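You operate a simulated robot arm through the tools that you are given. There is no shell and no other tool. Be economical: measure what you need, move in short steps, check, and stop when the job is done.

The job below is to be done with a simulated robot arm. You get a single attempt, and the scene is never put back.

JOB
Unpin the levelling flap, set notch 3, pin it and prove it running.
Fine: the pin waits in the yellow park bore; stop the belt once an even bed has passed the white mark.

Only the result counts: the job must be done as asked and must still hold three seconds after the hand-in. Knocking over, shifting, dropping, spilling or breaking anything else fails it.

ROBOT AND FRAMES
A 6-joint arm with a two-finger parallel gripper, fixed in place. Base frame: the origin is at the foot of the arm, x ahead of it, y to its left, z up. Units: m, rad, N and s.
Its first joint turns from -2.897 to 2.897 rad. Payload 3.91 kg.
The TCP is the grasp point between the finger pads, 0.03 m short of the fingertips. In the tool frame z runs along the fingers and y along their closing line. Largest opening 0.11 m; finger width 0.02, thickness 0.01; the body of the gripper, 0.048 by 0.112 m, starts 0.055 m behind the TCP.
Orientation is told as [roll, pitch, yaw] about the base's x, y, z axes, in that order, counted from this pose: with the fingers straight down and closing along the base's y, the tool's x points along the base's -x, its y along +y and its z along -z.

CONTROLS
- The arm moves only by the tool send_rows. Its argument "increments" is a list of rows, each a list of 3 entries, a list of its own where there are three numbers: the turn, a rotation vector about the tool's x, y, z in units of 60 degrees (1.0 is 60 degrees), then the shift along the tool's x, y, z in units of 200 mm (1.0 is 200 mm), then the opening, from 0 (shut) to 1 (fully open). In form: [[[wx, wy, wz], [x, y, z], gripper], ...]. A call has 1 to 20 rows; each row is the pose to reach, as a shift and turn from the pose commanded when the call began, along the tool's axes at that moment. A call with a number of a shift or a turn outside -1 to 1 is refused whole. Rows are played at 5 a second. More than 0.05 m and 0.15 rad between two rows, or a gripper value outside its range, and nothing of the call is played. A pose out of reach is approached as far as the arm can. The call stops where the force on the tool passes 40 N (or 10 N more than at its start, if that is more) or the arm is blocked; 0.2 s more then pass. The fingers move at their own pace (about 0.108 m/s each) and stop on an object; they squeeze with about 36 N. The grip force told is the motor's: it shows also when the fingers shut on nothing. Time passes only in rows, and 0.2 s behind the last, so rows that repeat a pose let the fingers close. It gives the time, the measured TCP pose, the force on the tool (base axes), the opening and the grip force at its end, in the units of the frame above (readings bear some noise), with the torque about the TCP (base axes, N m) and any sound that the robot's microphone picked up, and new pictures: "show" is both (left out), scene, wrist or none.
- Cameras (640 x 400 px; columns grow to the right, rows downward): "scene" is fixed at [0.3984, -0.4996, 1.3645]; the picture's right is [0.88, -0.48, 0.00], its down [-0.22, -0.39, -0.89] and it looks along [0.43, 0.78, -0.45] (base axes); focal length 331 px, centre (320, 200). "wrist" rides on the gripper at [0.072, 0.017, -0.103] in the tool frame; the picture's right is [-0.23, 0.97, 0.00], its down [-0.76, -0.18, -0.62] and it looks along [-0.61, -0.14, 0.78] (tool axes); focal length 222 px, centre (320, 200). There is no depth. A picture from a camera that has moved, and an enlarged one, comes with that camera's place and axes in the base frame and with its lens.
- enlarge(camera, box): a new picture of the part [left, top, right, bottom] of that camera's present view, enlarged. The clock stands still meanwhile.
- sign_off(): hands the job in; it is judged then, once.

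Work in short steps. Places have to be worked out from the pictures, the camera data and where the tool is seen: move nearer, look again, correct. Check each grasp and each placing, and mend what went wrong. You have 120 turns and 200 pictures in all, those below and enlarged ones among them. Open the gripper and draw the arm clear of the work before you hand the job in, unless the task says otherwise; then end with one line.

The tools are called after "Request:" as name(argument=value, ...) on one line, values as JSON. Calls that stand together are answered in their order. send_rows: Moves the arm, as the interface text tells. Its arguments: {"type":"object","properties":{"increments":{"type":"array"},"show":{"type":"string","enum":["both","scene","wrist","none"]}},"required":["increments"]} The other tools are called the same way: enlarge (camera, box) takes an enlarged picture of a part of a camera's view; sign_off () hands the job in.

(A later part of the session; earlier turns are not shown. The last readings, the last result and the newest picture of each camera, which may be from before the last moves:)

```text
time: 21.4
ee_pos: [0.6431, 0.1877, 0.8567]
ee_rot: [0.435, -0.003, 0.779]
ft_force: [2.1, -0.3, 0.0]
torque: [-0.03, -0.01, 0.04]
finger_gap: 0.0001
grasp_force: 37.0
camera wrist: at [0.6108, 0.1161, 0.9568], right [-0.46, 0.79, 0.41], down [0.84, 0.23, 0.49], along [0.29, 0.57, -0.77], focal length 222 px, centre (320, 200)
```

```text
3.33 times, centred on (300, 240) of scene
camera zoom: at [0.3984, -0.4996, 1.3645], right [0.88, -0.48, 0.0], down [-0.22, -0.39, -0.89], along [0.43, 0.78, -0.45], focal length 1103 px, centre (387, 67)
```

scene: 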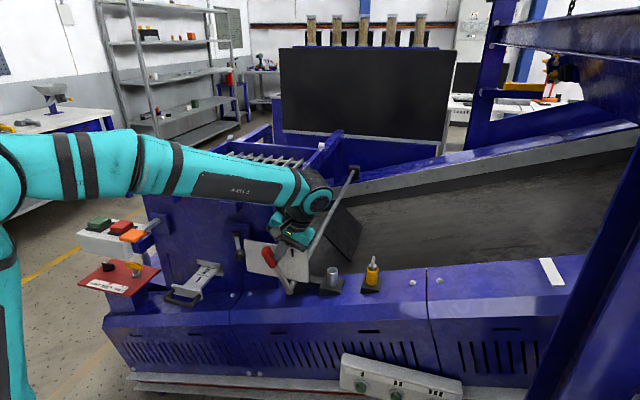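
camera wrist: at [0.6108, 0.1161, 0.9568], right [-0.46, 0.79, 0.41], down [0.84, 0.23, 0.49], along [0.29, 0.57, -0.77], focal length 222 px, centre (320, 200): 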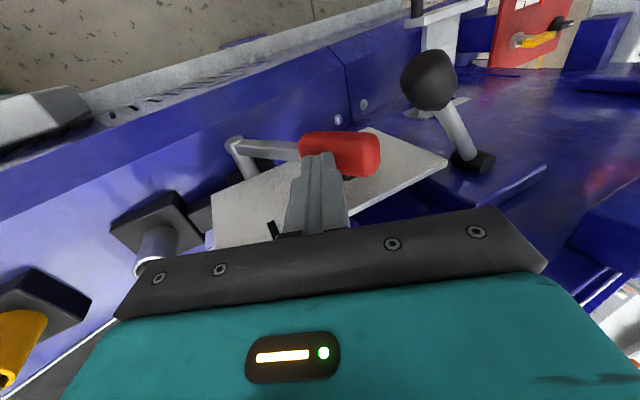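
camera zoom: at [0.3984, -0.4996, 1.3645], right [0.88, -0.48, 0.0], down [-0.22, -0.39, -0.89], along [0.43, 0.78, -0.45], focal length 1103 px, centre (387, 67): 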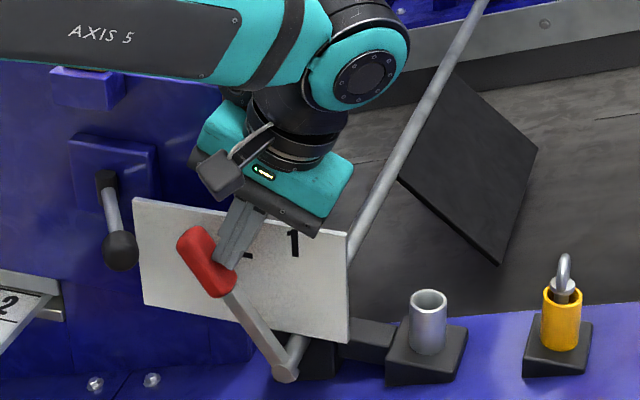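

The push force dropped to about 2 N, which could be a detent. I'll back off 2 cm to see whether the lever stays or settles.

Request:
send_rows(increments=[[[0, 0, 0], [0, -0.045, -0.021], 0], [[0, 0, 0], [0, -0.136, -0.063], 0], [[0, 0, 0], [0, -0.25, -0.2], 0], [[0, 0, 0], [0, -0.25, -0.4], 0]], show="wrist")

Request:
enlarge(camera="scene", box=[220, 180, 380, 300])

Request:
enlarge(camera="wrist", box=[160, 60, 480, 260])

```text
time: 22.4
ee_pos: [0.6984, 0.1308, 0.9069]
ee_rot: [0.434, -0.003, 0.782]
ft_force: [0.6, 0.0, -0.2]
torque: [0.02, 0.01, 0.01]
finger_gap: 0.0
grasp_force: 36.0
camera wrist: at [0.6661, 0.0592, 1.0087], right [-0.46, 0.79, 0.41], down [0.84, 0.23, 0.49], along [0.29, 0.57, -0.77], focal length 222 px, centre (320, 200)
```

wrist: 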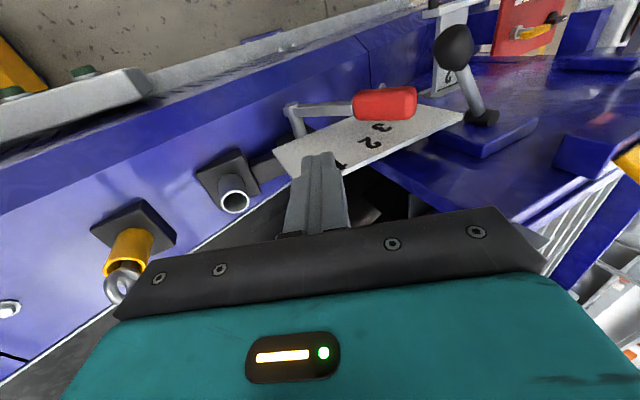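

```text
3.33 times, centred on (300, 240) of scene
camera zoom: at [0.3984, -0.4996, 1.3645], right [0.88, -0.48, 0.0], down [-0.22, -0.39, -0.89], along [0.43, 0.78, -0.45], focal length 1103 px, centre (387, 67)
```

zoom: 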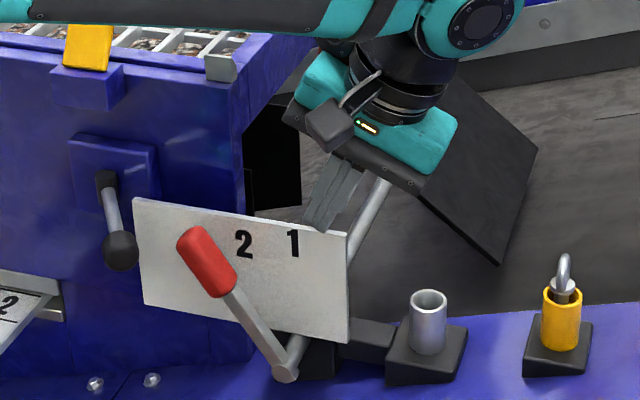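

```text
2.00 times, centred on (320, 160) of wrist
camera zoom: at [0.6661, 0.0592, 1.0087], right [-0.46, 0.79, 0.41], down [0.84, 0.23, 0.49], along [0.29, 0.57, -0.77], focal length 444 px, centre (320, 280)
```

zoom: 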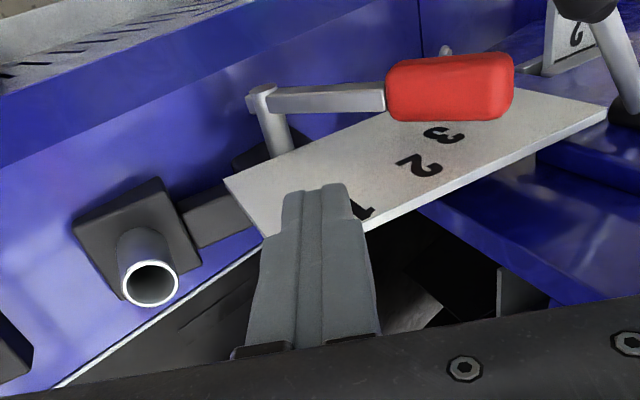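

The lever stays put, so it is friction-held. Better triangulation puts the plate at v≈0.626, with the digits at about 2°, 27° and 47°, and the lever at about 33°. I need roughly 14° more, so I'll tilt slightly further, come in lower, and push to about 43°.

Request:
send_rows(increments=[[[-0.07, 0, 0], [0, 0.03, 0.14], 0], [[-0.133, 0, 0], [0, 0.06, 0.28], 0], [[-0.133, 0, 0], [0, 0.089, 0.416], 0], [[-0.133, 0, 0], [0, 0.134, 0.437], 0], [[-0.133, 0, 0], [0, 0.157, 0.448], 0], [[-0.133, 0, 0], [0, 0.18, 0.458], 0], [[-0.133, 0, 0], [0, 0.202, 0.469], 0], [[-0.133, 0, 0], [0, 0.225, 0.48], 0], [[-0.133, 0, 0], [0, 0.247, 0.49], 0]], show="wrist")

Request:
enlarge(camera="scene", box=[220, 180, 380, 300])

```text
time: 24.4
ee_pos: [0.6389, 0.1919, 0.8394]
ee_rot: [0.574, -0.003, 0.781]
ft_force: [1.4, -0.4, 0.4]
torque: [-0.04, -0.01, 0.04]
finger_gap: 0.0001
grasp_force: 36.2
camera wrist: at [0.6156, 0.1113, 0.9353], right [-0.41, 0.74, 0.53], down [0.88, 0.19, 0.43], along [0.22, 0.65, -0.73], focal length 222 px, centre (320, 200)
```

wrist: 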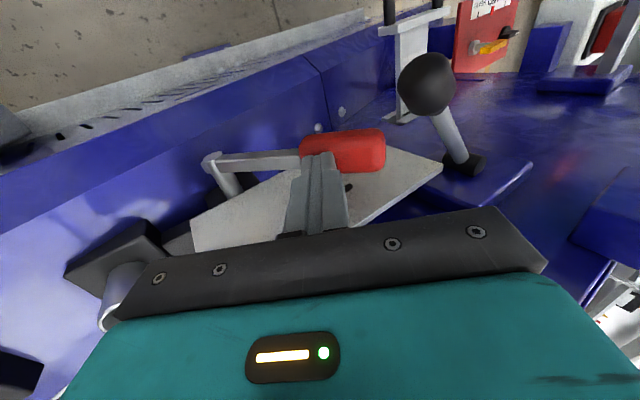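

```text
3.33 times, centred on (300, 240) of scene
camera zoom: at [0.3984, -0.4996, 1.3645], right [0.88, -0.48, 0.0], down [-0.22, -0.39, -0.89], along [0.43, 0.78, -0.45], focal length 1103 px, centre (387, 67)
```

zoom: 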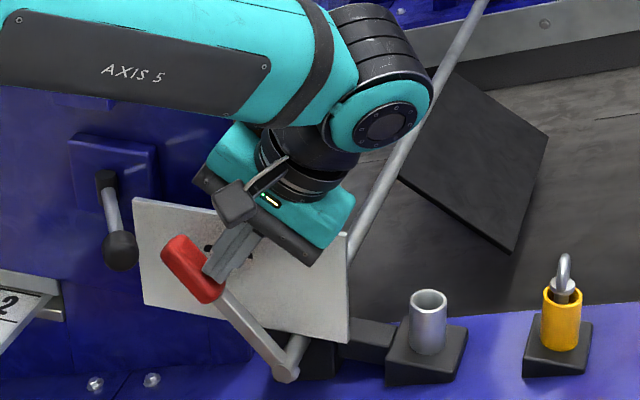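

The lever is at about 42.5° and under low force. I'll creep forward 2 mm at a time, reading the force for any detent.

Request:
send_rows(increments=[[[0, 0, 0], [0, 0.0084, 0.0054], 0]], show="none")

Request:
send_rows(increments=[[[0, 0, 0], [0, 0.0084, 0.0054], 0]], show="none")

Request:
enlarge(camera="scene", box=[220, 180, 380, 300])

```text
time: 24.8
ee_pos: [0.637, 0.1937, 0.8391]
ee_rot: [0.574, -0.003, 0.78]
ft_force: [2.1, -0.9, 0.9]
torque: [-0.01, -0.04, 0.0]
finger_gap: 0.0
grasp_force: 35.9
```

```text
time: 25.2
ee_pos: [0.6359, 0.1952, 0.8393]
ee_rot: [0.574, -0.003, 0.779]
ft_force: [1.1, -1.8, 0.1]
torque: [-0.03, -0.04, 0.06]
finger_gap: 0.0001
grasp_force: 36.4
```

```text
3.33 times, centred on (300, 240) of scene
camera zoom: at [0.3984, -0.4996, 1.3645], right [0.88, -0.48, 0.0], down [-0.22, -0.39, -0.89], along [0.43, 0.78, -0.45], focal length 1103 px, centre (387, 67)
```

zoom: 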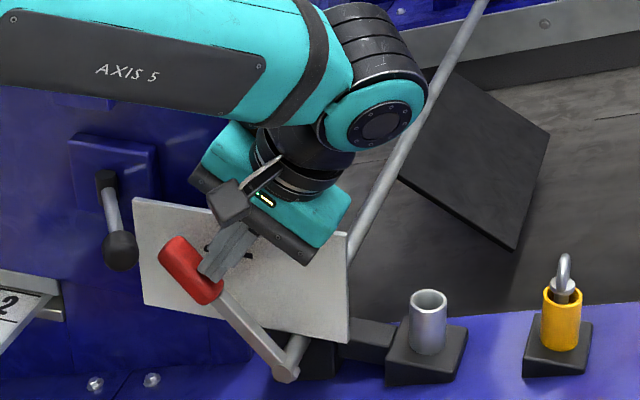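

The lever is at about 44°. One more 2 mm nudge to about 45.5°, then I'll retract for a clear measurement of the lever against digit 3.

Request:
send_rows(increments=[[[0, 0, 0], [0, 0.0084, 0.0054], 0], [[0, 0, 0], [0, 0.0084, 0.0054], 0], [[0, 0, 0], [0, -0.08, -0.05], 0], [[0, 0, 0], [0, -0.22, -0.2], 0], [[0.13, 0, 0], [0, -0.3, -0.4], 0], [[0.26, 0, 0], [0, -0.35, -0.6], 0]], show="wrist")

Request:
enlarge(camera="scene", box=[245, 225, 325, 305])

Request:
enlarge(camera="wrist", box=[240, 40, 480, 200])

```text
time: 26.6
ee_pos: [0.7231, 0.1066, 0.9021]
ee_rot: [0.301, -0.003, 0.778]
ft_force: [-0.3, 0.7, -0.6]
torque: [0.01, 0.02, -0.01]
finger_gap: 0.0002
grasp_force: 36.2
camera wrist: at [0.6815, 0.0452, 1.0058], right [-0.49, 0.82, 0.29], down [0.79, 0.28, 0.54], along [0.37, 0.5, -0.79], focal length 222 px, centre (320, 200)
```

wrist: 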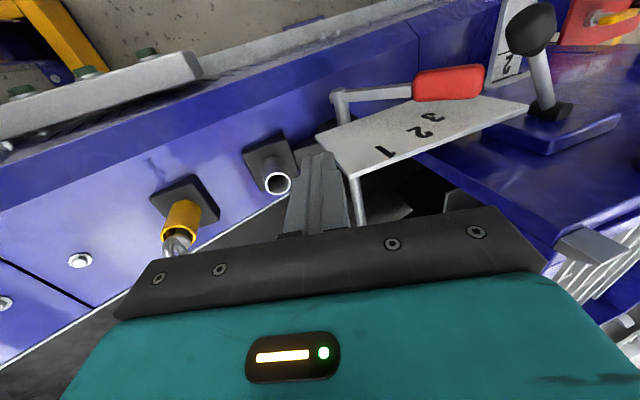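

```text
5.00 times, centred on (285, 265) of scene
camera zoom: at [0.3984, -0.4996, 1.3645], right [0.88, -0.48, 0.0], down [-0.22, -0.39, -0.89], along [0.43, 0.78, -0.45], focal length 1655 px, centre (495, -125)
```

zoom: 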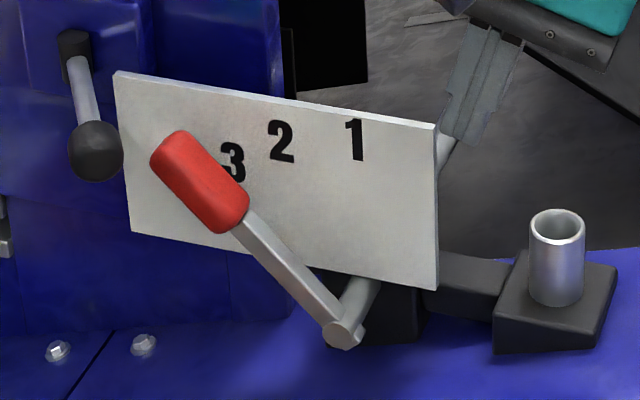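

```text
2.50 times, centred on (360, 120) of wrist
camera zoom: at [0.6815, 0.0452, 1.0058], right [-0.49, 0.82, 0.29], down [0.79, 0.28, 0.54], along [0.37, 0.5, -0.79], focal length 555 px, centre (220, 400)
```

zoom: 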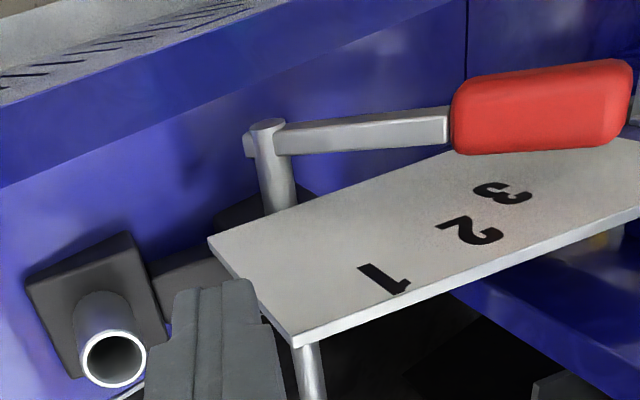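

The lever is at about 44–45°, stable, and roughly 2–3° short of the digit 3 direction (about 47°). At notch 1 it was about 1.5° short in the same sense. I'll push about 4 mm more and retract.

Request:
send_rows(increments=[[[-0.09, 0, 0], [0, 0.1, 0.14], 0], [[-0.18, 0, 0], [0, 0.21, 0.285], 0], [[-0.26, 0, 0], [0, 0.317, 0.428], 0], [[-0.26, 0, 0], [0, 0.4, 0.455], 0], [[-0.26, 0, 0], [0, 0.49, 0.482], 0], [[-0.26, 0, 0], [0, 0.51, 0.488], 0], [[-0.26, 0, 0], [0, 0.528, 0.494], 0]], show="none")

Request:
send_rows(increments=[[[0, 0, 0], [0, -0.08, -0.05], 0], [[0, 0, 0], [0, -0.22, -0.2], 0], [[0.13, 0, 0], [0, -0.3, -0.4], 0], [[0.26, 0, 0], [0, -0.35, -0.6], 0]], show="wrist")

Request:
enlarge(camera="scene", box=[245, 225, 325, 305])

Request:
enlarge(camera="wrist", box=[240, 40, 480, 200])

```text
time: 28.2
ee_pos: [0.631, 0.1988, 0.8395]
ee_rot: [0.573, -0.003, 0.778]
ft_force: [1.5, -1.6, 1.1]
torque: [0.0, 0.02, 0.02]
finger_gap: 0.0
grasp_force: 36.3
```

```text
time: 29.2
ee_pos: [0.718, 0.1087, 0.9002]
ee_rot: [0.301, -0.004, 0.777]
ft_force: [0.4, -0.6, -0.6]
torque: [0.03, 0.03, 0.01]
finger_gap: 0.0002
grasp_force: 36.3
camera wrist: at [0.6763, 0.0485, 1.0048], right [-0.49, 0.82, 0.29], down [0.79, 0.28, 0.54], along [0.37, 0.5, -0.79], focal length 222 px, centre (320, 200)
```

wrist: 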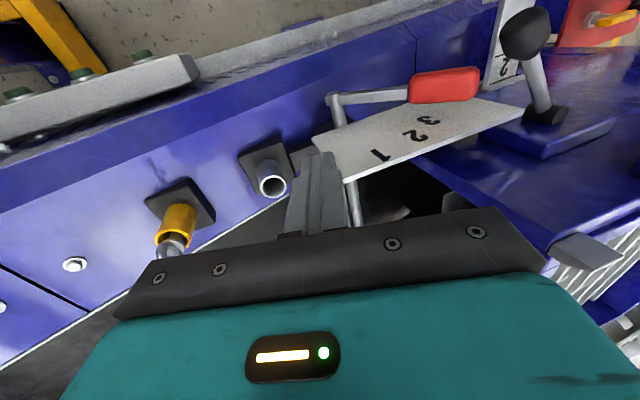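

```text
5.00 times, centred on (285, 265) of scene
camera zoom: at [0.3984, -0.4996, 1.3645], right [0.88, -0.48, 0.0], down [-0.22, -0.39, -0.89], along [0.43, 0.78, -0.45], focal length 1655 px, centre (495, -125)
```

zoom: 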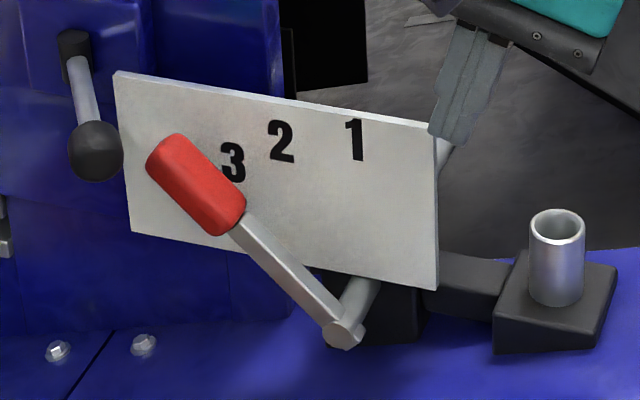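

```text
2.50 times, centred on (360, 120) of wrist
camera zoom: at [0.6763, 0.0485, 1.0048], right [-0.49, 0.82, 0.29], down [0.79, 0.28, 0.54], along [0.37, 0.5, -0.79], focal length 555 px, centre (220, 400)
```

zoom: 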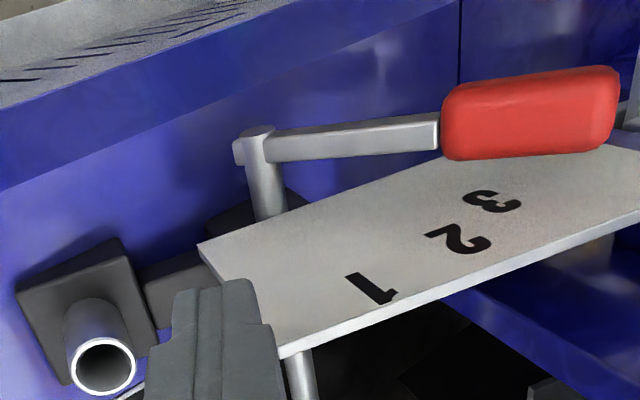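

With the same roughly 2° viewing offset seen at notch 1, the lever now lines up with notch 3. I'll straighten the tool and return over the parked pin.

Request:
send_rows(increments=[[[0.05, 0, 0], [0, 0, -0.2], 0], [[0.11, 0, 0], [-0.06, -0.15, -0.4], 0], [[0.17, 0, 0], [-0.12, -0.27, -0.42], 0.4], [[0.23, 0, 0], [-0.18, -0.39, -0.426], 0.4], [[0.2875, 0, 0], [-0.24, -0.51, -0.426], 0.4], [[0.2875, 0, 0], [-0.298, -0.615, -0.426], 0.4], [[0.2875, 0, 0], [-0.298, -0.615, -0.426], 0.4]], show="wrist")

```text
refused: row 2 steps farther than a row can; nothing moved
```

Request:
send_rows(increments=[[[0.05, 0, 0], [0, 0, -0.2], 0], [[0.11, 0, 0], [-0.06, -0.1, -0.38], 0], [[0.17, 0, 0], [-0.12, -0.24, -0.426], 0.4], [[0.23, 0, 0], [-0.18, -0.38, -0.426], 0.4], [[0.2875, 0, 0], [-0.24, -0.51, -0.426], 0.4], [[0.2875, 0, 0], [-0.298, -0.615, -0.426], 0.4], [[0.2875, 0, 0], [-0.298, -0.615, -0.426], 0.4]], show="wrist")

```text
time: 30.8
ee_pos: [0.8618, 0.0518, 0.9449]
ee_rot: [0.0, -0.004, 0.779]
ft_force: [-0.1, 0.1, -0.5]
torque: [0.0, 0.02, 0.01]
finger_gap: 0.044
grasp_force: 0.1
camera wrist: at [0.7969, 0.0119, 1.0494], right [-0.52, 0.85, 0.0], down [0.67, 0.41, 0.63], along [0.53, 0.33, -0.78], focal length 222 px, centre (320, 200)
```

wrist: 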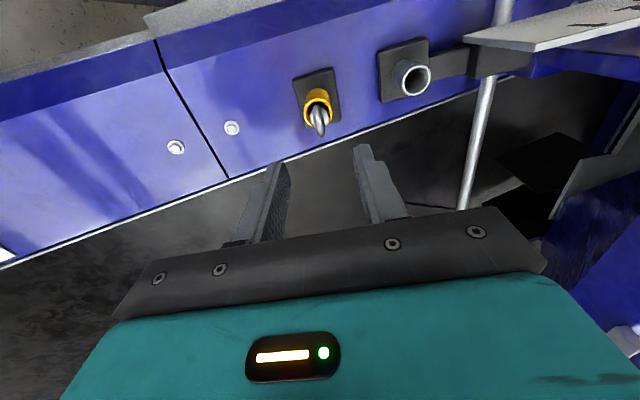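

I'm above the pin as before, so I'll descend to the release height, grip and lift.

Request:
send_rows(increments=[[[0, 0, 0], [0.006, -0.0035, 0.15], 0.4], [[0, 0, 0], [0.006, -0.0035, 0.3], 0.4], [[0, 0, 0], [0.006, -0.0035, 0.4], 0.4], [[0, 0, 0], [0.006, -0.0035, 0.47], 0.4], [[0, 0, 0], [0.006, -0.0035, 0.47], 0], [[0, 0, 0], [0.006, -0.0035, 0.47], 0], [[0, 0, 0], [0.006, -0.0035, 0.47], 0]], show="wrist")

```text
time: 32.4
ee_pos: [0.8613, 0.0492, 0.8544]
ee_rot: [-0.001, -0.004, 0.78]
ft_force: [3.5, -1.6, 0.6]
torque: [-0.07, -0.14, 0.0]
finger_gap: 0.0109
grasp_force: 35.8
camera wrist: at [0.7967, 0.011, 0.9568], right [-0.52, 0.85, 0.0], down [0.67, 0.41, 0.63], along [0.53, 0.33, -0.78], focal length 222 px, centre (320, 200)
```

wrist: 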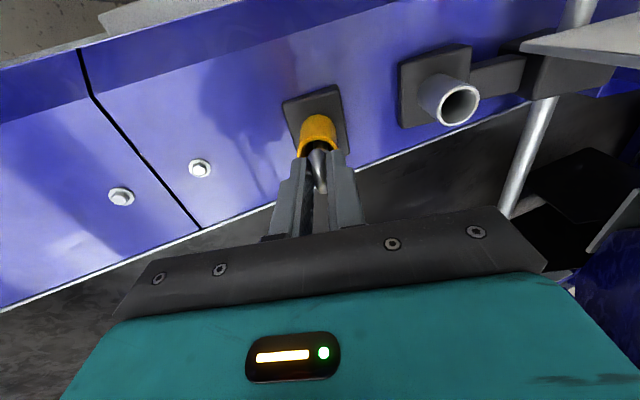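

The ring is gripped about 5 mm higher than before. I'll lift 8 cm and move over the grey lock bore.

Request:
send_rows(increments=[[[0, 0, 0], [0, 0, -0.1], 0], [[0, 0, 0], [0, 0, -0.2], 0], [[0, 0, 0], [0, 0, -0.3], 0], [[0, 0, 0], [0, 0, -0.4], 0], [[0, 0, 0], [0, 0.14, -0.4], 0], [[0, 0, 0], [0.004, 0.28, -0.4], 0], [[0, 0, 0], [0.008, 0.42, -0.4], 0], [[0, 0, 0], [0.0086, 0.5537, -0.4], 0], [[0, 0, 0], [0.0086, 0.5537, -0.4], 0]], show="wrist")

Request:
enlarge(camera="scene", box=[260, 180, 400, 300])

Request:
enlarge(camera="wrist", box=[240, 60, 400, 220])

```text
time: 34.4
ee_pos: [0.7814, 0.1285, 0.9327]
ee_rot: [-0.001, -0.003, 0.779]
ft_force: [0.3, 0.3, 0.0]
torque: [-0.01, -0.01, 0.01]
finger_gap: 0.011
grasp_force: 35.6
camera wrist: at [0.7173, 0.0883, 1.0367], right [-0.52, 0.85, 0.0], down [0.67, 0.41, 0.63], along [0.53, 0.33, -0.78], focal length 222 px, centre (320, 200)
```

wrist: 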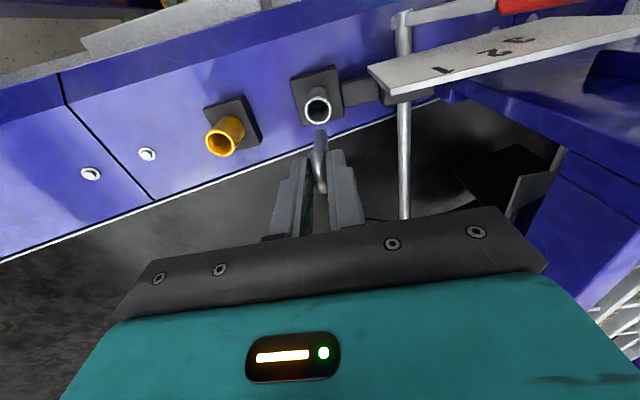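

```text
3.33 times, centred on (330, 240) of scene
camera zoom: at [0.3984, -0.4996, 1.3645], right [0.88, -0.48, 0.0], down [-0.22, -0.39, -0.89], along [0.43, 0.78, -0.45], focal length 1103 px, centre (287, 67)
```

zoom: 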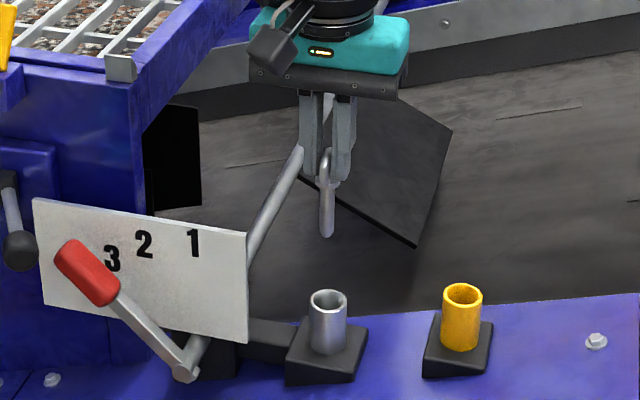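

```text
2.50 times, centred on (320, 140) of wrist
camera zoom: at [0.7173, 0.0883, 1.0367], right [-0.52, 0.85, 0.0], down [0.67, 0.41, 0.63], along [0.53, 0.33, -0.78], focal length 555 px, centre (320, 350)
```

zoom: 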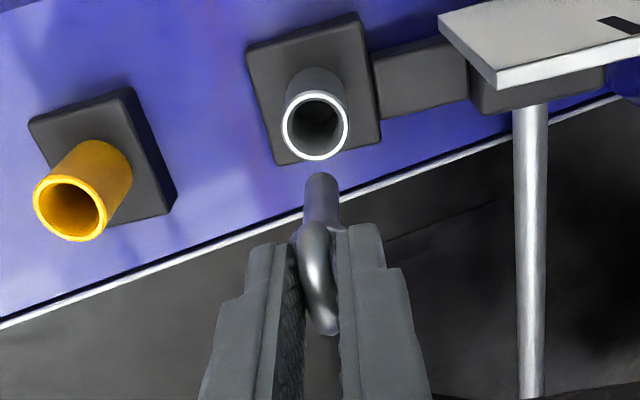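

The pin is about 2.3 mm short in +u relative to the lock bore. I'll correct that and lower to just above the expected seat (TCP ≈0.823).

Request:
send_rows(increments=[[[0, 0, 0], [-0.006, -0.0115, 0.1], 0], [[0, 0, 0], [-0.006, -0.0115, 0.2], 0], [[0, 0, 0], [-0.006, -0.0115, 0.27], 0], [[0, 0, 0], [-0.006, -0.0115, 0.34], 0], [[0, 0, 0], [-0.006, -0.0115, 0.4], 0], [[0, 0, 0], [-0.006, -0.0115, 0.45], 0], [[0, 0, 0], [-0.006, -0.0115, 0.5], 0]], show="wrist")

Request:
enlarge(camera="scene", box=[260, 200, 380, 300])

```text
time: 36.0
ee_pos: [0.7834, 0.1281, 0.8329]
ee_rot: [0.002, -0.003, 0.777]
ft_force: [-1.8, -2.1, 0.3]
torque: [-0.12, 0.07, -0.03]
finger_gap: 0.0111
grasp_force: 35.9
camera wrist: at [0.7198, 0.088, 0.9364], right [-0.52, 0.85, 0.0], down [0.67, 0.41, 0.63], along [0.53, 0.33, -0.78], focal length 222 px, centre (320, 200)
```

wrist: 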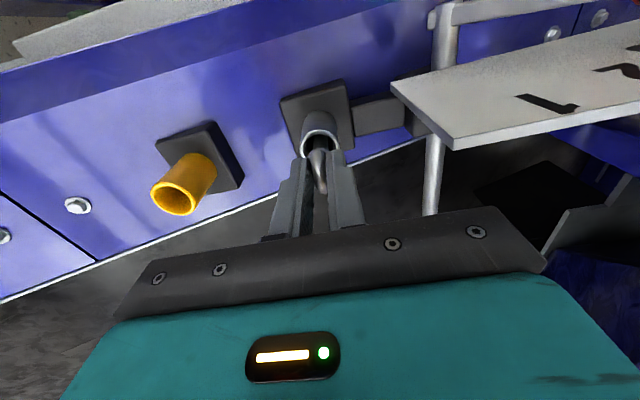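

```text
4.00 times, centred on (320, 250) of scene
camera zoom: at [0.3984, -0.4996, 1.3645], right [0.88, -0.48, 0.0], down [-0.22, -0.39, -0.89], along [0.43, 0.78, -0.45], focal length 1324 px, centre (320, 0)
```

zoom: 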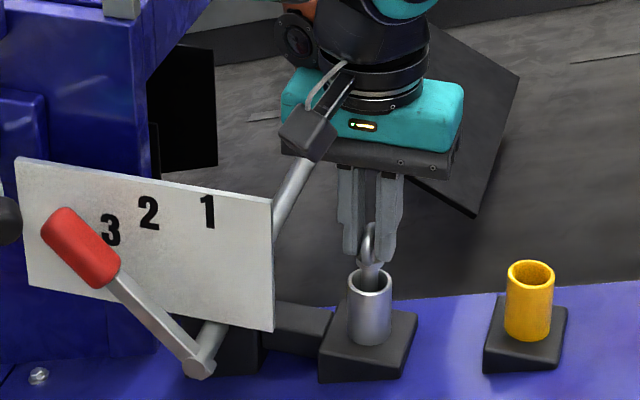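

The pin is in the bore with almost no side load. I'll lower in small steps until it seats.

Request:
send_rows(increments=[[[0, 0, 0], [0.003, 0, 0.015], 0], [[0, 0, 0], [0.003, 0, 0.03], 0], [[0, 0, 0], [0.003, 0, 0.04], 0], [[0, 0, 0], [0.003, 0, 0.048], 0]], show="none")

```text
time: 37.0
ee_pos: [0.7824, 0.1269, 0.8235]
ee_rot: [0.003, -0.003, 0.778]
ft_force: [0.2, -0.2, -1.6]
torque: [-0.01, 0.01, -0.02]
finger_gap: 0.0109
grasp_force: 36.4
```

Request:
send_rows(increments=[[[0, 0, 0], [0, 0, 0.01], 0], [[0, 0, 0], [0, 0, 0.02], 0], [[0, 0, 0], [0, 0, 0.03], 0]], show="none")

Request:
enlarge(camera="scene", box=[300, 220, 360, 300])

```text
time: 37.8
ee_pos: [0.7828, 0.1259, 0.8195]
ee_rot: [0.0, -0.004, 0.781]
ft_force: [0.1, -0.5, 29.5]
torque: [0.13, -0.08, 0.02]
finger_gap: 0.011
grasp_force: 36.0
```

```text
5.00 times, centred on (330, 260) of scene
camera zoom: at [0.3984, -0.4996, 1.3645], right [0.88, -0.48, 0.0], down [-0.22, -0.39, -0.89], along [0.43, 0.78, -0.45], focal length 1655 px, centre (270, -100)
```

zoom: 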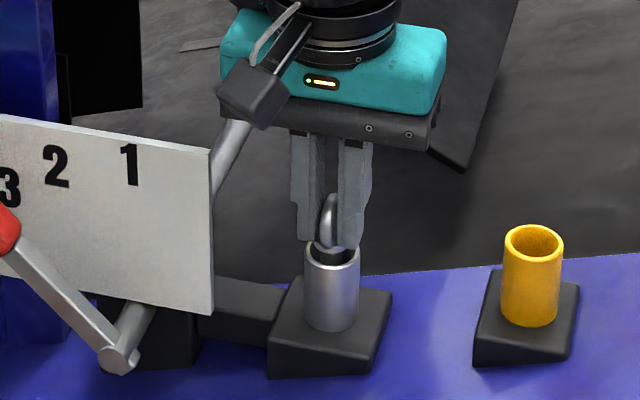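

Firm vertical seat at the expected depth. I'll relieve the load, release and rise to compare the pin with its starting look.

Request:
send_rows(increments=[[[0, 0, 0], [0, 0, -0.015], 0], [[0, 0, 0], [0, 0, -0.015], 0.4], [[0, 0, 0], [0, 0, -0.015], 0.4], [[0, 0, 0], [0, 0, -0.1], 0.4], [[0, 0, 0], [0, 0, -0.3], 0.4], [[0, 0, 0], [0, 0, -0.5], 0.4], [[0, 0, 0], [0, 0, -0.7], 0.4]])

Request:
enlarge(camera="scene", box=[240, 225, 400, 305])

Request:
enlarge(camera="wrist", box=[200, 0, 520, 200])

```text
time: 39.4
ee_pos: [0.7826, 0.1262, 0.9566]
ee_rot: [0.0, -0.002, 0.778]
ft_force: [0.7, -0.4, -0.6]
torque: [-0.01, 0.04, 0.01]
finger_gap: 0.0439
grasp_force: 0.1
camera wrist: at [0.7187, 0.0866, 1.0599], right [-0.52, 0.85, 0.0], down [0.67, 0.41, 0.62], along [0.53, 0.33, -0.78], focal length 222 px, centre (320, 200)
```

scene: 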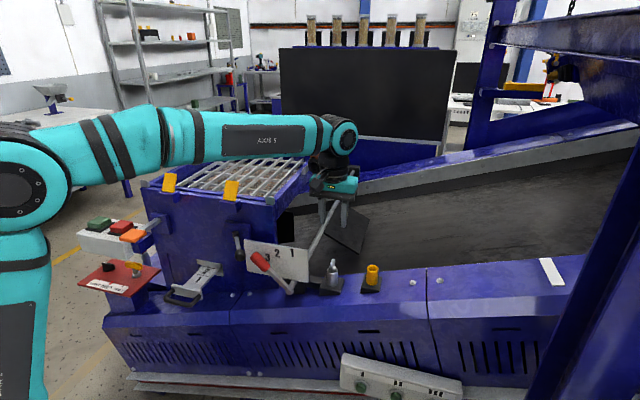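
wrist: 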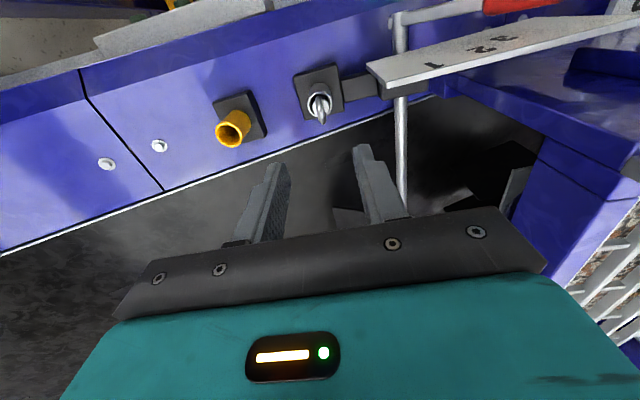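

```text
4.00 times, centred on (320, 265) of scene
camera zoom: at [0.3984, -0.4996, 1.3645], right [0.88, -0.48, 0.0], down [-0.22, -0.39, -0.89], along [0.43, 0.78, -0.45], focal length 1324 px, centre (320, -60)
```

zoom: 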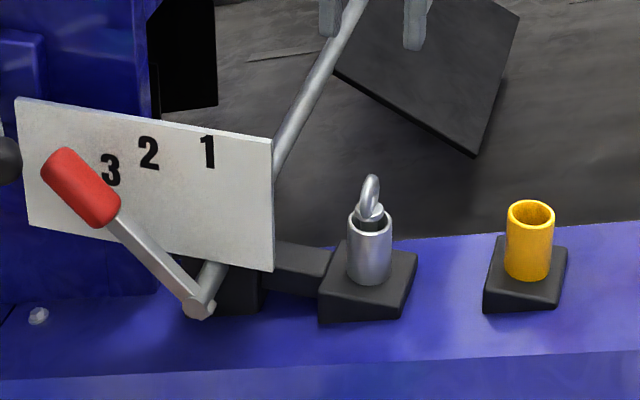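

```text
2.00 times, centred on (360, 100) of wrist
camera zoom: at [0.7187, 0.0866, 1.0599], right [-0.52, 0.85, 0.0], down [0.67, 0.41, 0.62], along [0.53, 0.33, -0.78], focal length 444 px, centre (240, 400)
```

zoom: 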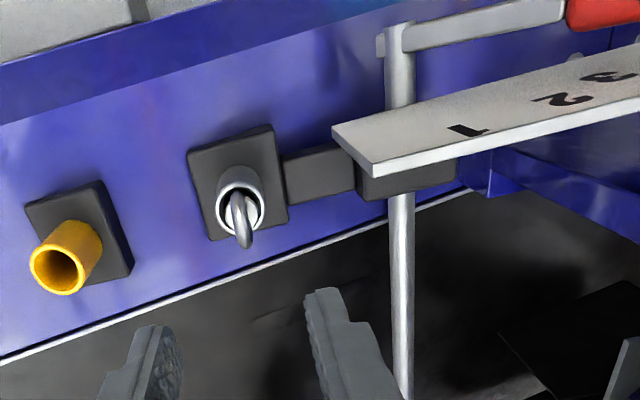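

The pin is at the same depth as at the start, and the lever held at 3. Next I'll study the control box.

Request:
enlarge(camera="scene", box=[70, 200, 170, 260])

Request:
enlarge(camera="scene", box=[400, 220, 640, 380])

```text
6.40 times, centred on (120, 230) of scene
camera zoom: at [0.3984, -0.4996, 1.3645], right [0.88, -0.48, 0.0], down [-0.22, -0.39, -0.89], along [0.43, 0.78, -0.45], focal length 2118 px, centre (1600, 8)
```

zoom: 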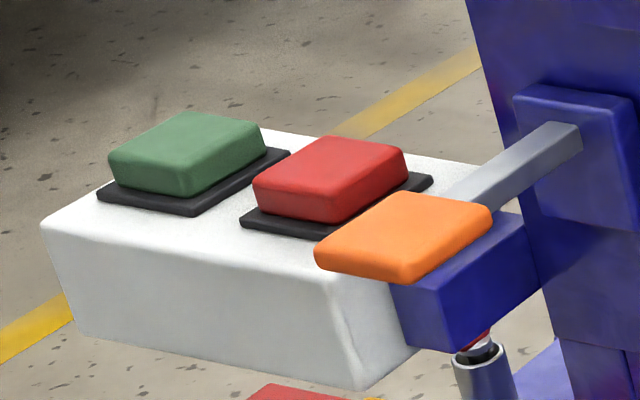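

```text
2.50 times, centred on (520, 300) of scene
camera zoom: at [0.3984, -0.4996, 1.3645], right [0.88, -0.48, 0.0], down [-0.22, -0.39, -0.89], along [0.43, 0.78, -0.45], focal length 828 px, centre (-180, -50)
```

zoom: 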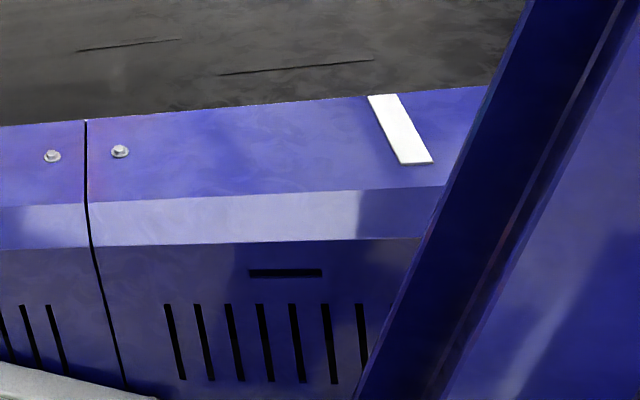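

The stop/start box sits near the left of the hopper, with green and red buttons. I'll raise the arm and move over there with the wrist camera turned to view it.

Request:
send_rows(increments=[[[0, 0, 0], [0, 0, -0.24], 0], [[0, 0, 0], [0, 0, -0.48], 0], [[0, 0, 0], [0, 0, -0.72], 0], [[0, 0, 0], [0, 0, -0.95], 0], [[0, 0, -0.12], [0.07, 0.186, -0.95], 0], [[0, 0, -0.24], [0.144, 0.372, -0.95], 0], [[0, 0, -0.36], [0.216, 0.558, -0.95], 0], [[0, 0, -0.48], [0.288, 0.744, -0.95], 0], [[0, 0, -0.6], [0.36, 0.93, -0.95], 0], [[0, 0, -0.72], [0.36, 0.93, -0.95], 0], [[0, 0, -0.84], [0.36, 0.93, -0.95], 0]], show="none")

```text
time: 41.8
ee_pos: [0.6007, 0.2081, 1.1464]
ee_rot: [-0.002, -0.002, 1.661]
ft_force: [0.2, -0.3, 0.4]
torque: [0.0, 0.03, 0.01]
finger_gap: 0.0
grasp_force: 35.9
```

Request:
send_rows(increments=[[[0, 0, -0.1], [-0.08, 0.16, 0], 0], [[0, 0, -0.2], [-0.16, 0.32, 0], 0], [[0, 0, -0.3], [-0.24, 0.48, 0], 0], [[0, 0, -0.4], [-0.32, 0.64, 0], 0], [[0, 0, -0.5], [-0.41, 0.8, 0], 0], [[0, 0, -0.6], [-0.4985, 0.959, 0], 0], [[0, 0, -0.66], [-0.4985, 0.959, 0], 0]])

```text
time: 43.4
ee_pos: [0.401, 0.2895, 1.1467]
ee_rot: [-0.004, 0.0, 2.35]
ft_force: [0.6, 0.5, 0.2]
torque: [0.01, -0.02, 0.01]
finger_gap: 0.0
grasp_force: 35.6
camera wrist: at [0.4387, 0.2261, 1.2506], right [-0.85, -0.52, 0.0], down [-0.41, 0.66, 0.62], along [-0.33, 0.53, -0.78], focal length 222 px, centre (320, 200)
```

scene: 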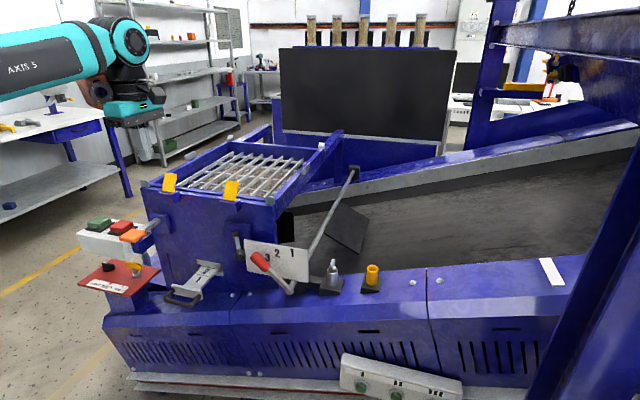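
wrist: 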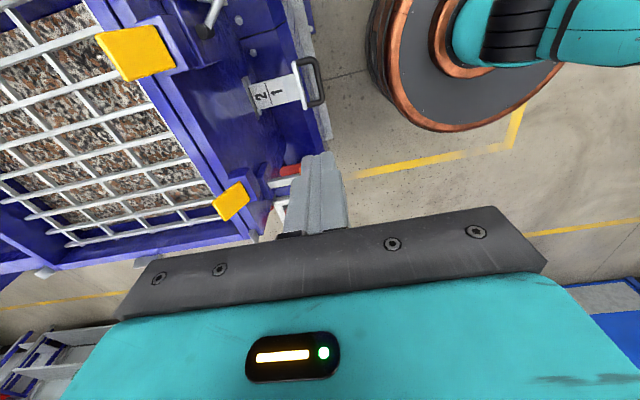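

The finger hides the box from here, so I'll shift the camera sideways over the hopper edge.

Request:
send_rows(increments=[[[0, 0, 0], [-0.13, -0.13, 0], 0], [[0, 0, 0], [-0.27, -0.27, 0], 0], [[0, 0, 0], [-0.4, -0.4, 0], 0]], show="wrist")

```text
time: 44.2
ee_pos: [0.4013, 0.4009, 1.1471]
ee_rot: [-0.003, -0.001, 2.35]
ft_force: [-0.5, 0.2, 0.3]
torque: [0.04, -0.01, -0.05]
finger_gap: 0.0001
grasp_force: 35.6
camera wrist: at [0.4398, 0.3385, 1.2507], right [-0.85, -0.52, 0.0], down [-0.41, 0.66, 0.62], along [-0.32, 0.53, -0.78], focal length 222 px, centre (320, 200)
```

wrist: 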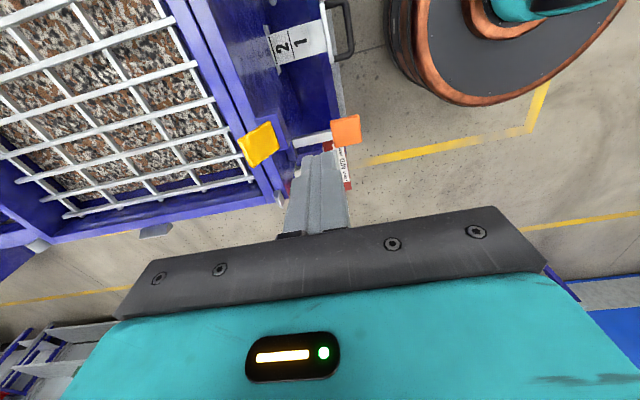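

The orange paddle is at about [0.312,0.45,0.84], so the box with red and green lies further to −u. I'll move 12 cm that way and look again.

Request:
send_rows(increments=[[[0, 0, 0], [-0.2, 0, 0], 0], [[0, 0, 0], [-0.4, 0, 0], 0], [[0, 0, 0], [-0.6, 0, 0], 0]], show="wrist")

Request:
enlarge(camera="wrist", box=[260, 0, 460, 200])

```text
time: 45.0
ee_pos: [0.3173, 0.4874, 1.1479]
ee_rot: [-0.004, 0.0, 2.35]
ft_force: [-0.3, 0.2, 0.7]
torque: [0.02, 0.01, 0.0]
finger_gap: 0.0002
grasp_force: 35.8
camera wrist: at [0.3557, 0.4237, 1.2514], right [-0.85, -0.52, 0.0], down [-0.41, 0.67, 0.62], along [-0.32, 0.53, -0.78], focal length 222 px, centre (320, 200)
```

wrist: 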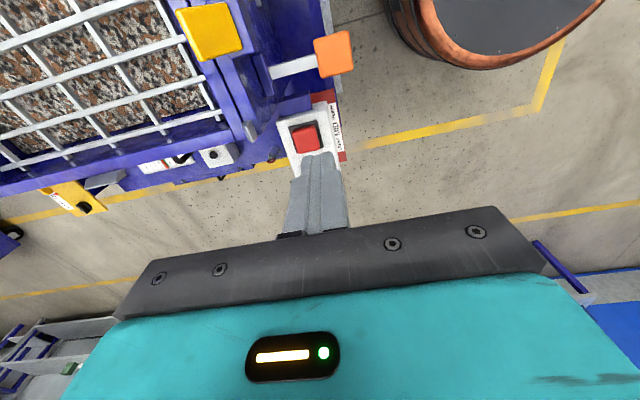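

```text
2.00 times, centred on (360, 100) of wrist
camera zoom: at [0.3557, 0.4237, 1.2514], right [-0.85, -0.52, 0.0], down [-0.41, 0.67, 0.62], along [-0.32, 0.53, -0.78], focal length 444 px, centre (240, 400)
```

zoom: 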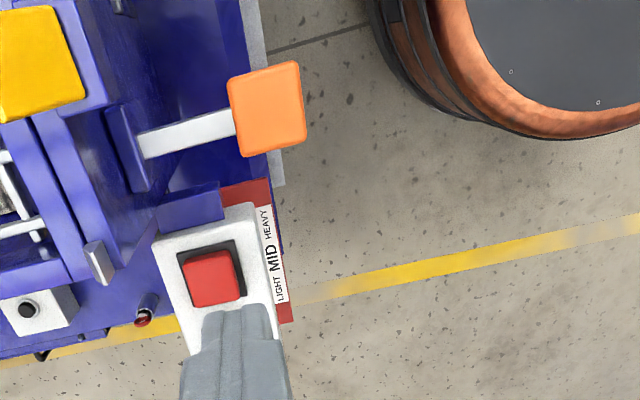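

Red is at about [0.283,0.598,0.813] and green at about [0.22,0.657,0.813]. I'll move over the green button at z≈1.05 and refine.

Request:
send_rows(increments=[[[0, 0, 0], [-0.2, -0.05, 0.1], 0], [[0, 0, 0], [-0.4, -0.1, 0.2], 0], [[0, 0, 0], [-0.6, -0.16, 0.3], 0], [[0, 0, 0], [-0.8, -0.21, 0.4], 0], [[0, 0, 0], [-0.9, -0.25, 0.5], 0]])

Request:
enlarge(camera="scene", box=[50, 150, 210, 270])

Request:
enlarge(camera="wrist", box=[240, 20, 440, 180])

```text
time: 46.2
ee_pos: [0.2246, 0.6522, 1.049]
ee_rot: [-0.004, -0.002, 2.35]
ft_force: [0.2, -0.6, 0.5]
torque: [0.03, 0.03, -0.02]
finger_gap: 0.0002
grasp_force: 36.1
camera wrist: at [0.2639, 0.5885, 1.1514], right [-0.85, -0.52, 0.0], down [-0.41, 0.66, 0.62], along [-0.32, 0.53, -0.78], focal length 222 px, centre (320, 200)
```

scene: 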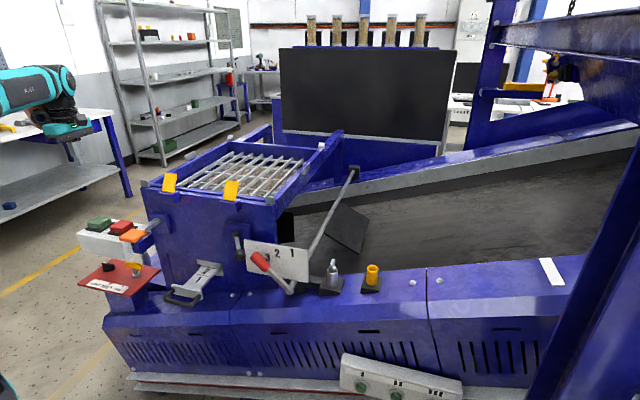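
wrist: 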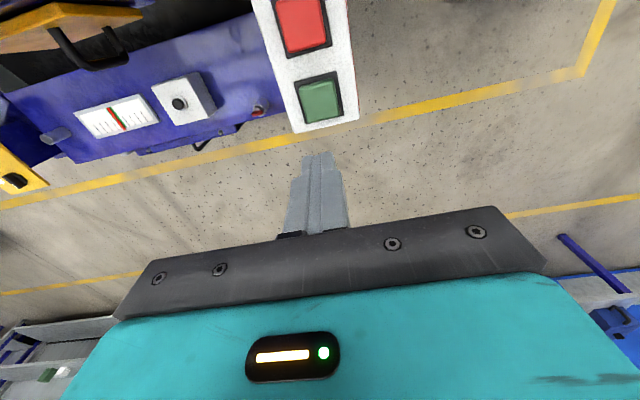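

```text
3.33 times, centred on (130, 210) of scene
camera zoom: at [0.3984, -0.4996, 1.3645], right [0.88, -0.48, 0.0], down [-0.22, -0.39, -0.89], along [0.43, 0.78, -0.45], focal length 1103 px, centre (953, 167)
```

zoom: 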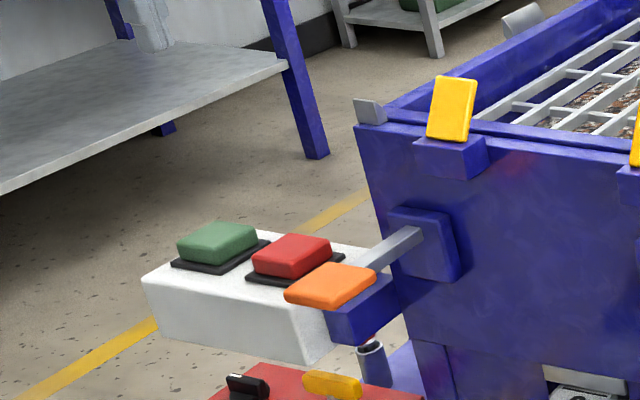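

```text
2.50 times, centred on (340, 100) of wrist
camera zoom: at [0.2639, 0.5885, 1.1514], right [-0.85, -0.52, 0.0], down [-0.41, 0.66, 0.62], along [-0.32, 0.53, -0.78], focal length 555 px, centre (270, 450)
```

zoom: 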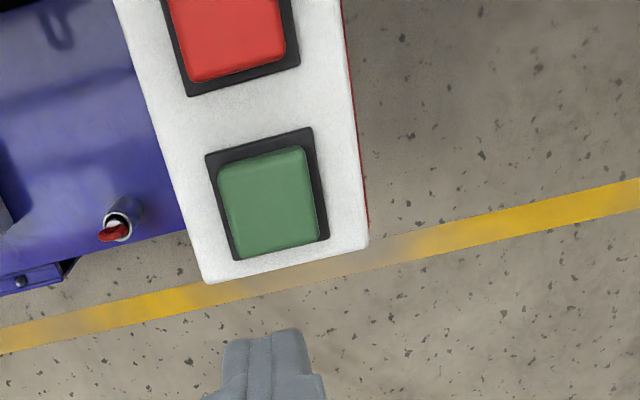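

Green refines to about [0.22,0.666,~0.80]. I'll centre over it and come down to about 4 cm above.

Request:
send_rows(increments=[[[0, 0, 0], [-0.065, -0.0325, 0], 0], [[0, 0, 0], [-0.065, -0.0325, 0.22], 0], [[0, 0, 0], [-0.065, -0.0325, 0.44], 0], [[0, 0, 0], [-0.065, -0.0325, 0.66], 0], [[0, 0, 0], [-0.065, -0.0325, 0.87], 0]])

Request:
enlarge(camera="scene", box=[50, 150, 210, 270])

```text
time: 47.4
ee_pos: [0.2229, 0.6652, 0.8742]
ee_rot: [-0.005, 0.001, 2.349]
ft_force: [-0.7, -0.8, 0.8]
torque: [0.03, -0.02, -0.02]
finger_gap: 0.0
grasp_force: 36.0
camera wrist: at [0.2605, 0.6024, 0.9775], right [-0.85, -0.52, 0.0], down [-0.41, 0.66, 0.62], along [-0.32, 0.53, -0.78], focal length 222 px, centre (320, 200)
```

scene: 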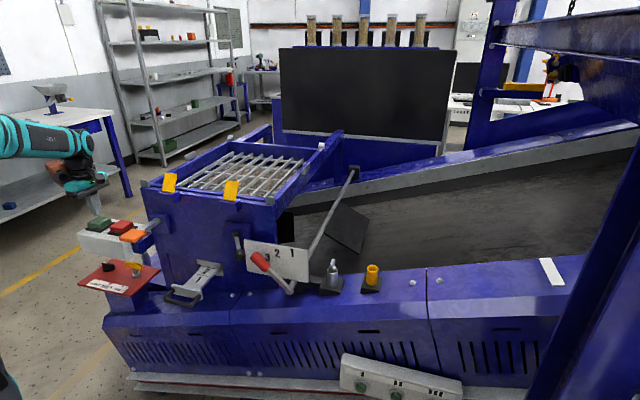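
wrist: 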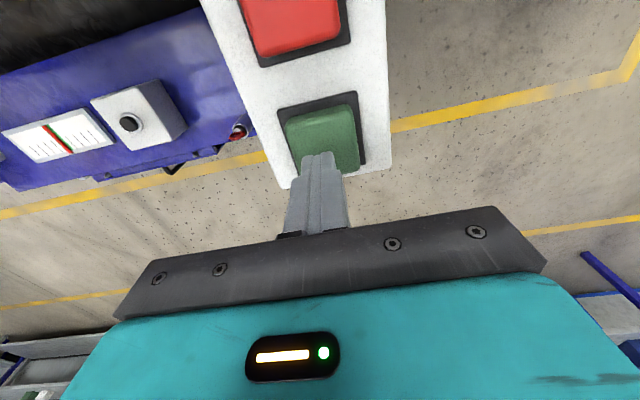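

```text
3.33 times, centred on (130, 210) of scene
camera zoom: at [0.3984, -0.4996, 1.3645], right [0.88, -0.48, 0.0], down [-0.22, -0.39, -0.89], along [0.43, 0.78, -0.45], focal length 1103 px, centre (953, 167)
```

zoom: 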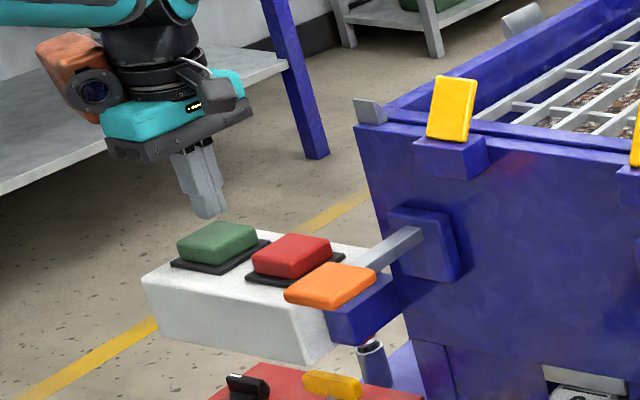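

I'm over green, whose top is at about 0.807. I'll press down in small steps and retract, listening for sound and watching the belt.

Request:
send_rows(increments=[[[0, 0, 0], [0.008, 0, 0.1], 0], [[0, 0, 0], [0.008, 0, 0.16], 0], [[0, 0, 0], [0.008, 0, 0.19], 0], [[0, 0, 0], [0.008, 0, 0.205], 0], [[0, 0, 0], [0.008, 0, 0.22], 0]], show="scene")

```text
time: 48.2
ee_pos: [0.2226, 0.6653, 0.843]
ee_rot: [-0.011, -0.004, 2.351]
ft_force: [-2.7, -7.5, 25.2]
torque: [-0.28, 0.01, 0.06]
finger_gap: 0.0
grasp_force: 36.7
heard: click
stopped in row 4: the force on the tool passed its limit at 44 N (the readings are from after the stop); the commanded pose is now the measured one
```

scene: 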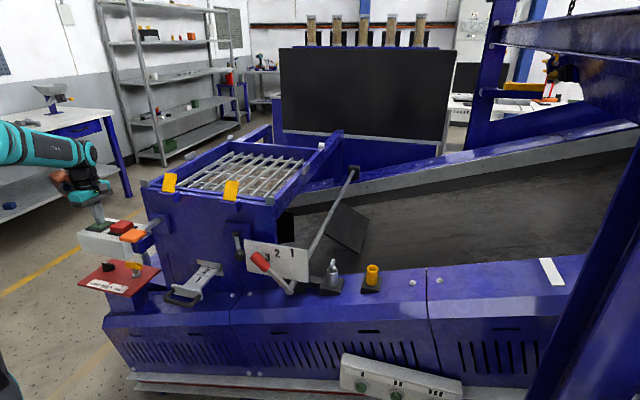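

Click heard on green. I'll lift, slide over red (~[0.278,0.609]), and watch the belt.

Request:
send_rows(increments=[[[0, 0, 0], [0, 0, -0.2], 0], [[0, 0, 0], [0.2, 0, -0.2], 0], [[0, 0, 0], [0.394, 0, -0.2], 0]])

Request:
enlarge(camera="scene", box=[260, 130, 640, 350])

```text
time: 49.0
ee_pos: [0.2788, 0.6085, 0.879]
ee_rot: [-0.01, -0.003, 2.349]
ft_force: [0.3, 0.2, -1.4]
torque: [0.01, -0.02, -0.01]
finger_gap: 0.0
grasp_force: 36.4
camera wrist: at [0.3167, 0.545, 0.9825], right [-0.85, -0.52, -0.01], down [-0.41, 0.66, 0.63], along [-0.32, 0.54, -0.78], focal length 222 px, centre (320, 200)
```

scene: 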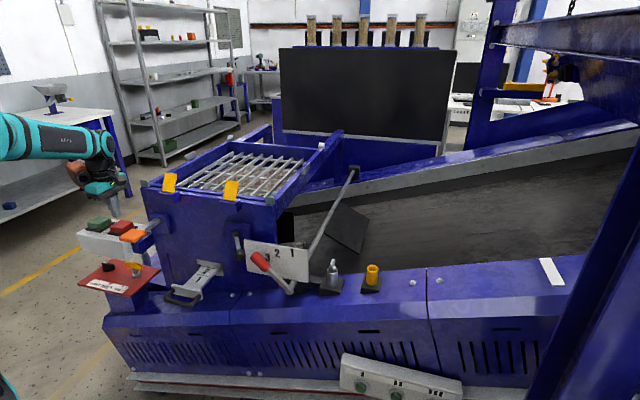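
wrist: 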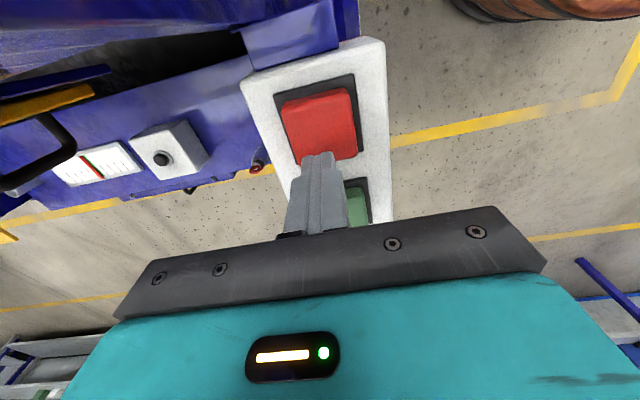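

```text
1.68 times, centred on (450, 240) of scene
camera zoom: at [0.3984, -0.4996, 1.3645], right [0.88, -0.48, 0.0], down [-0.22, -0.39, -0.89], along [0.43, 0.78, -0.45], focal length 558 px, centre (101, 133)
```

zoom: 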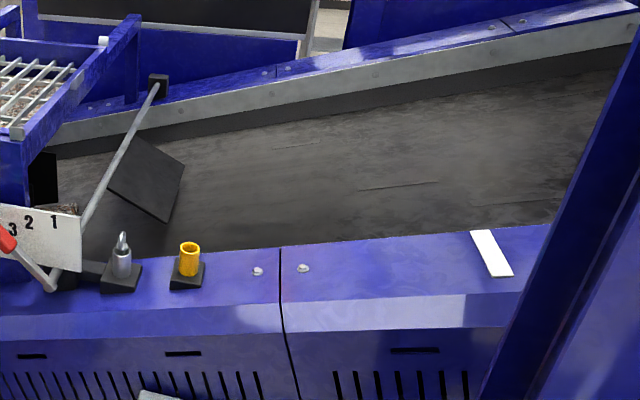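

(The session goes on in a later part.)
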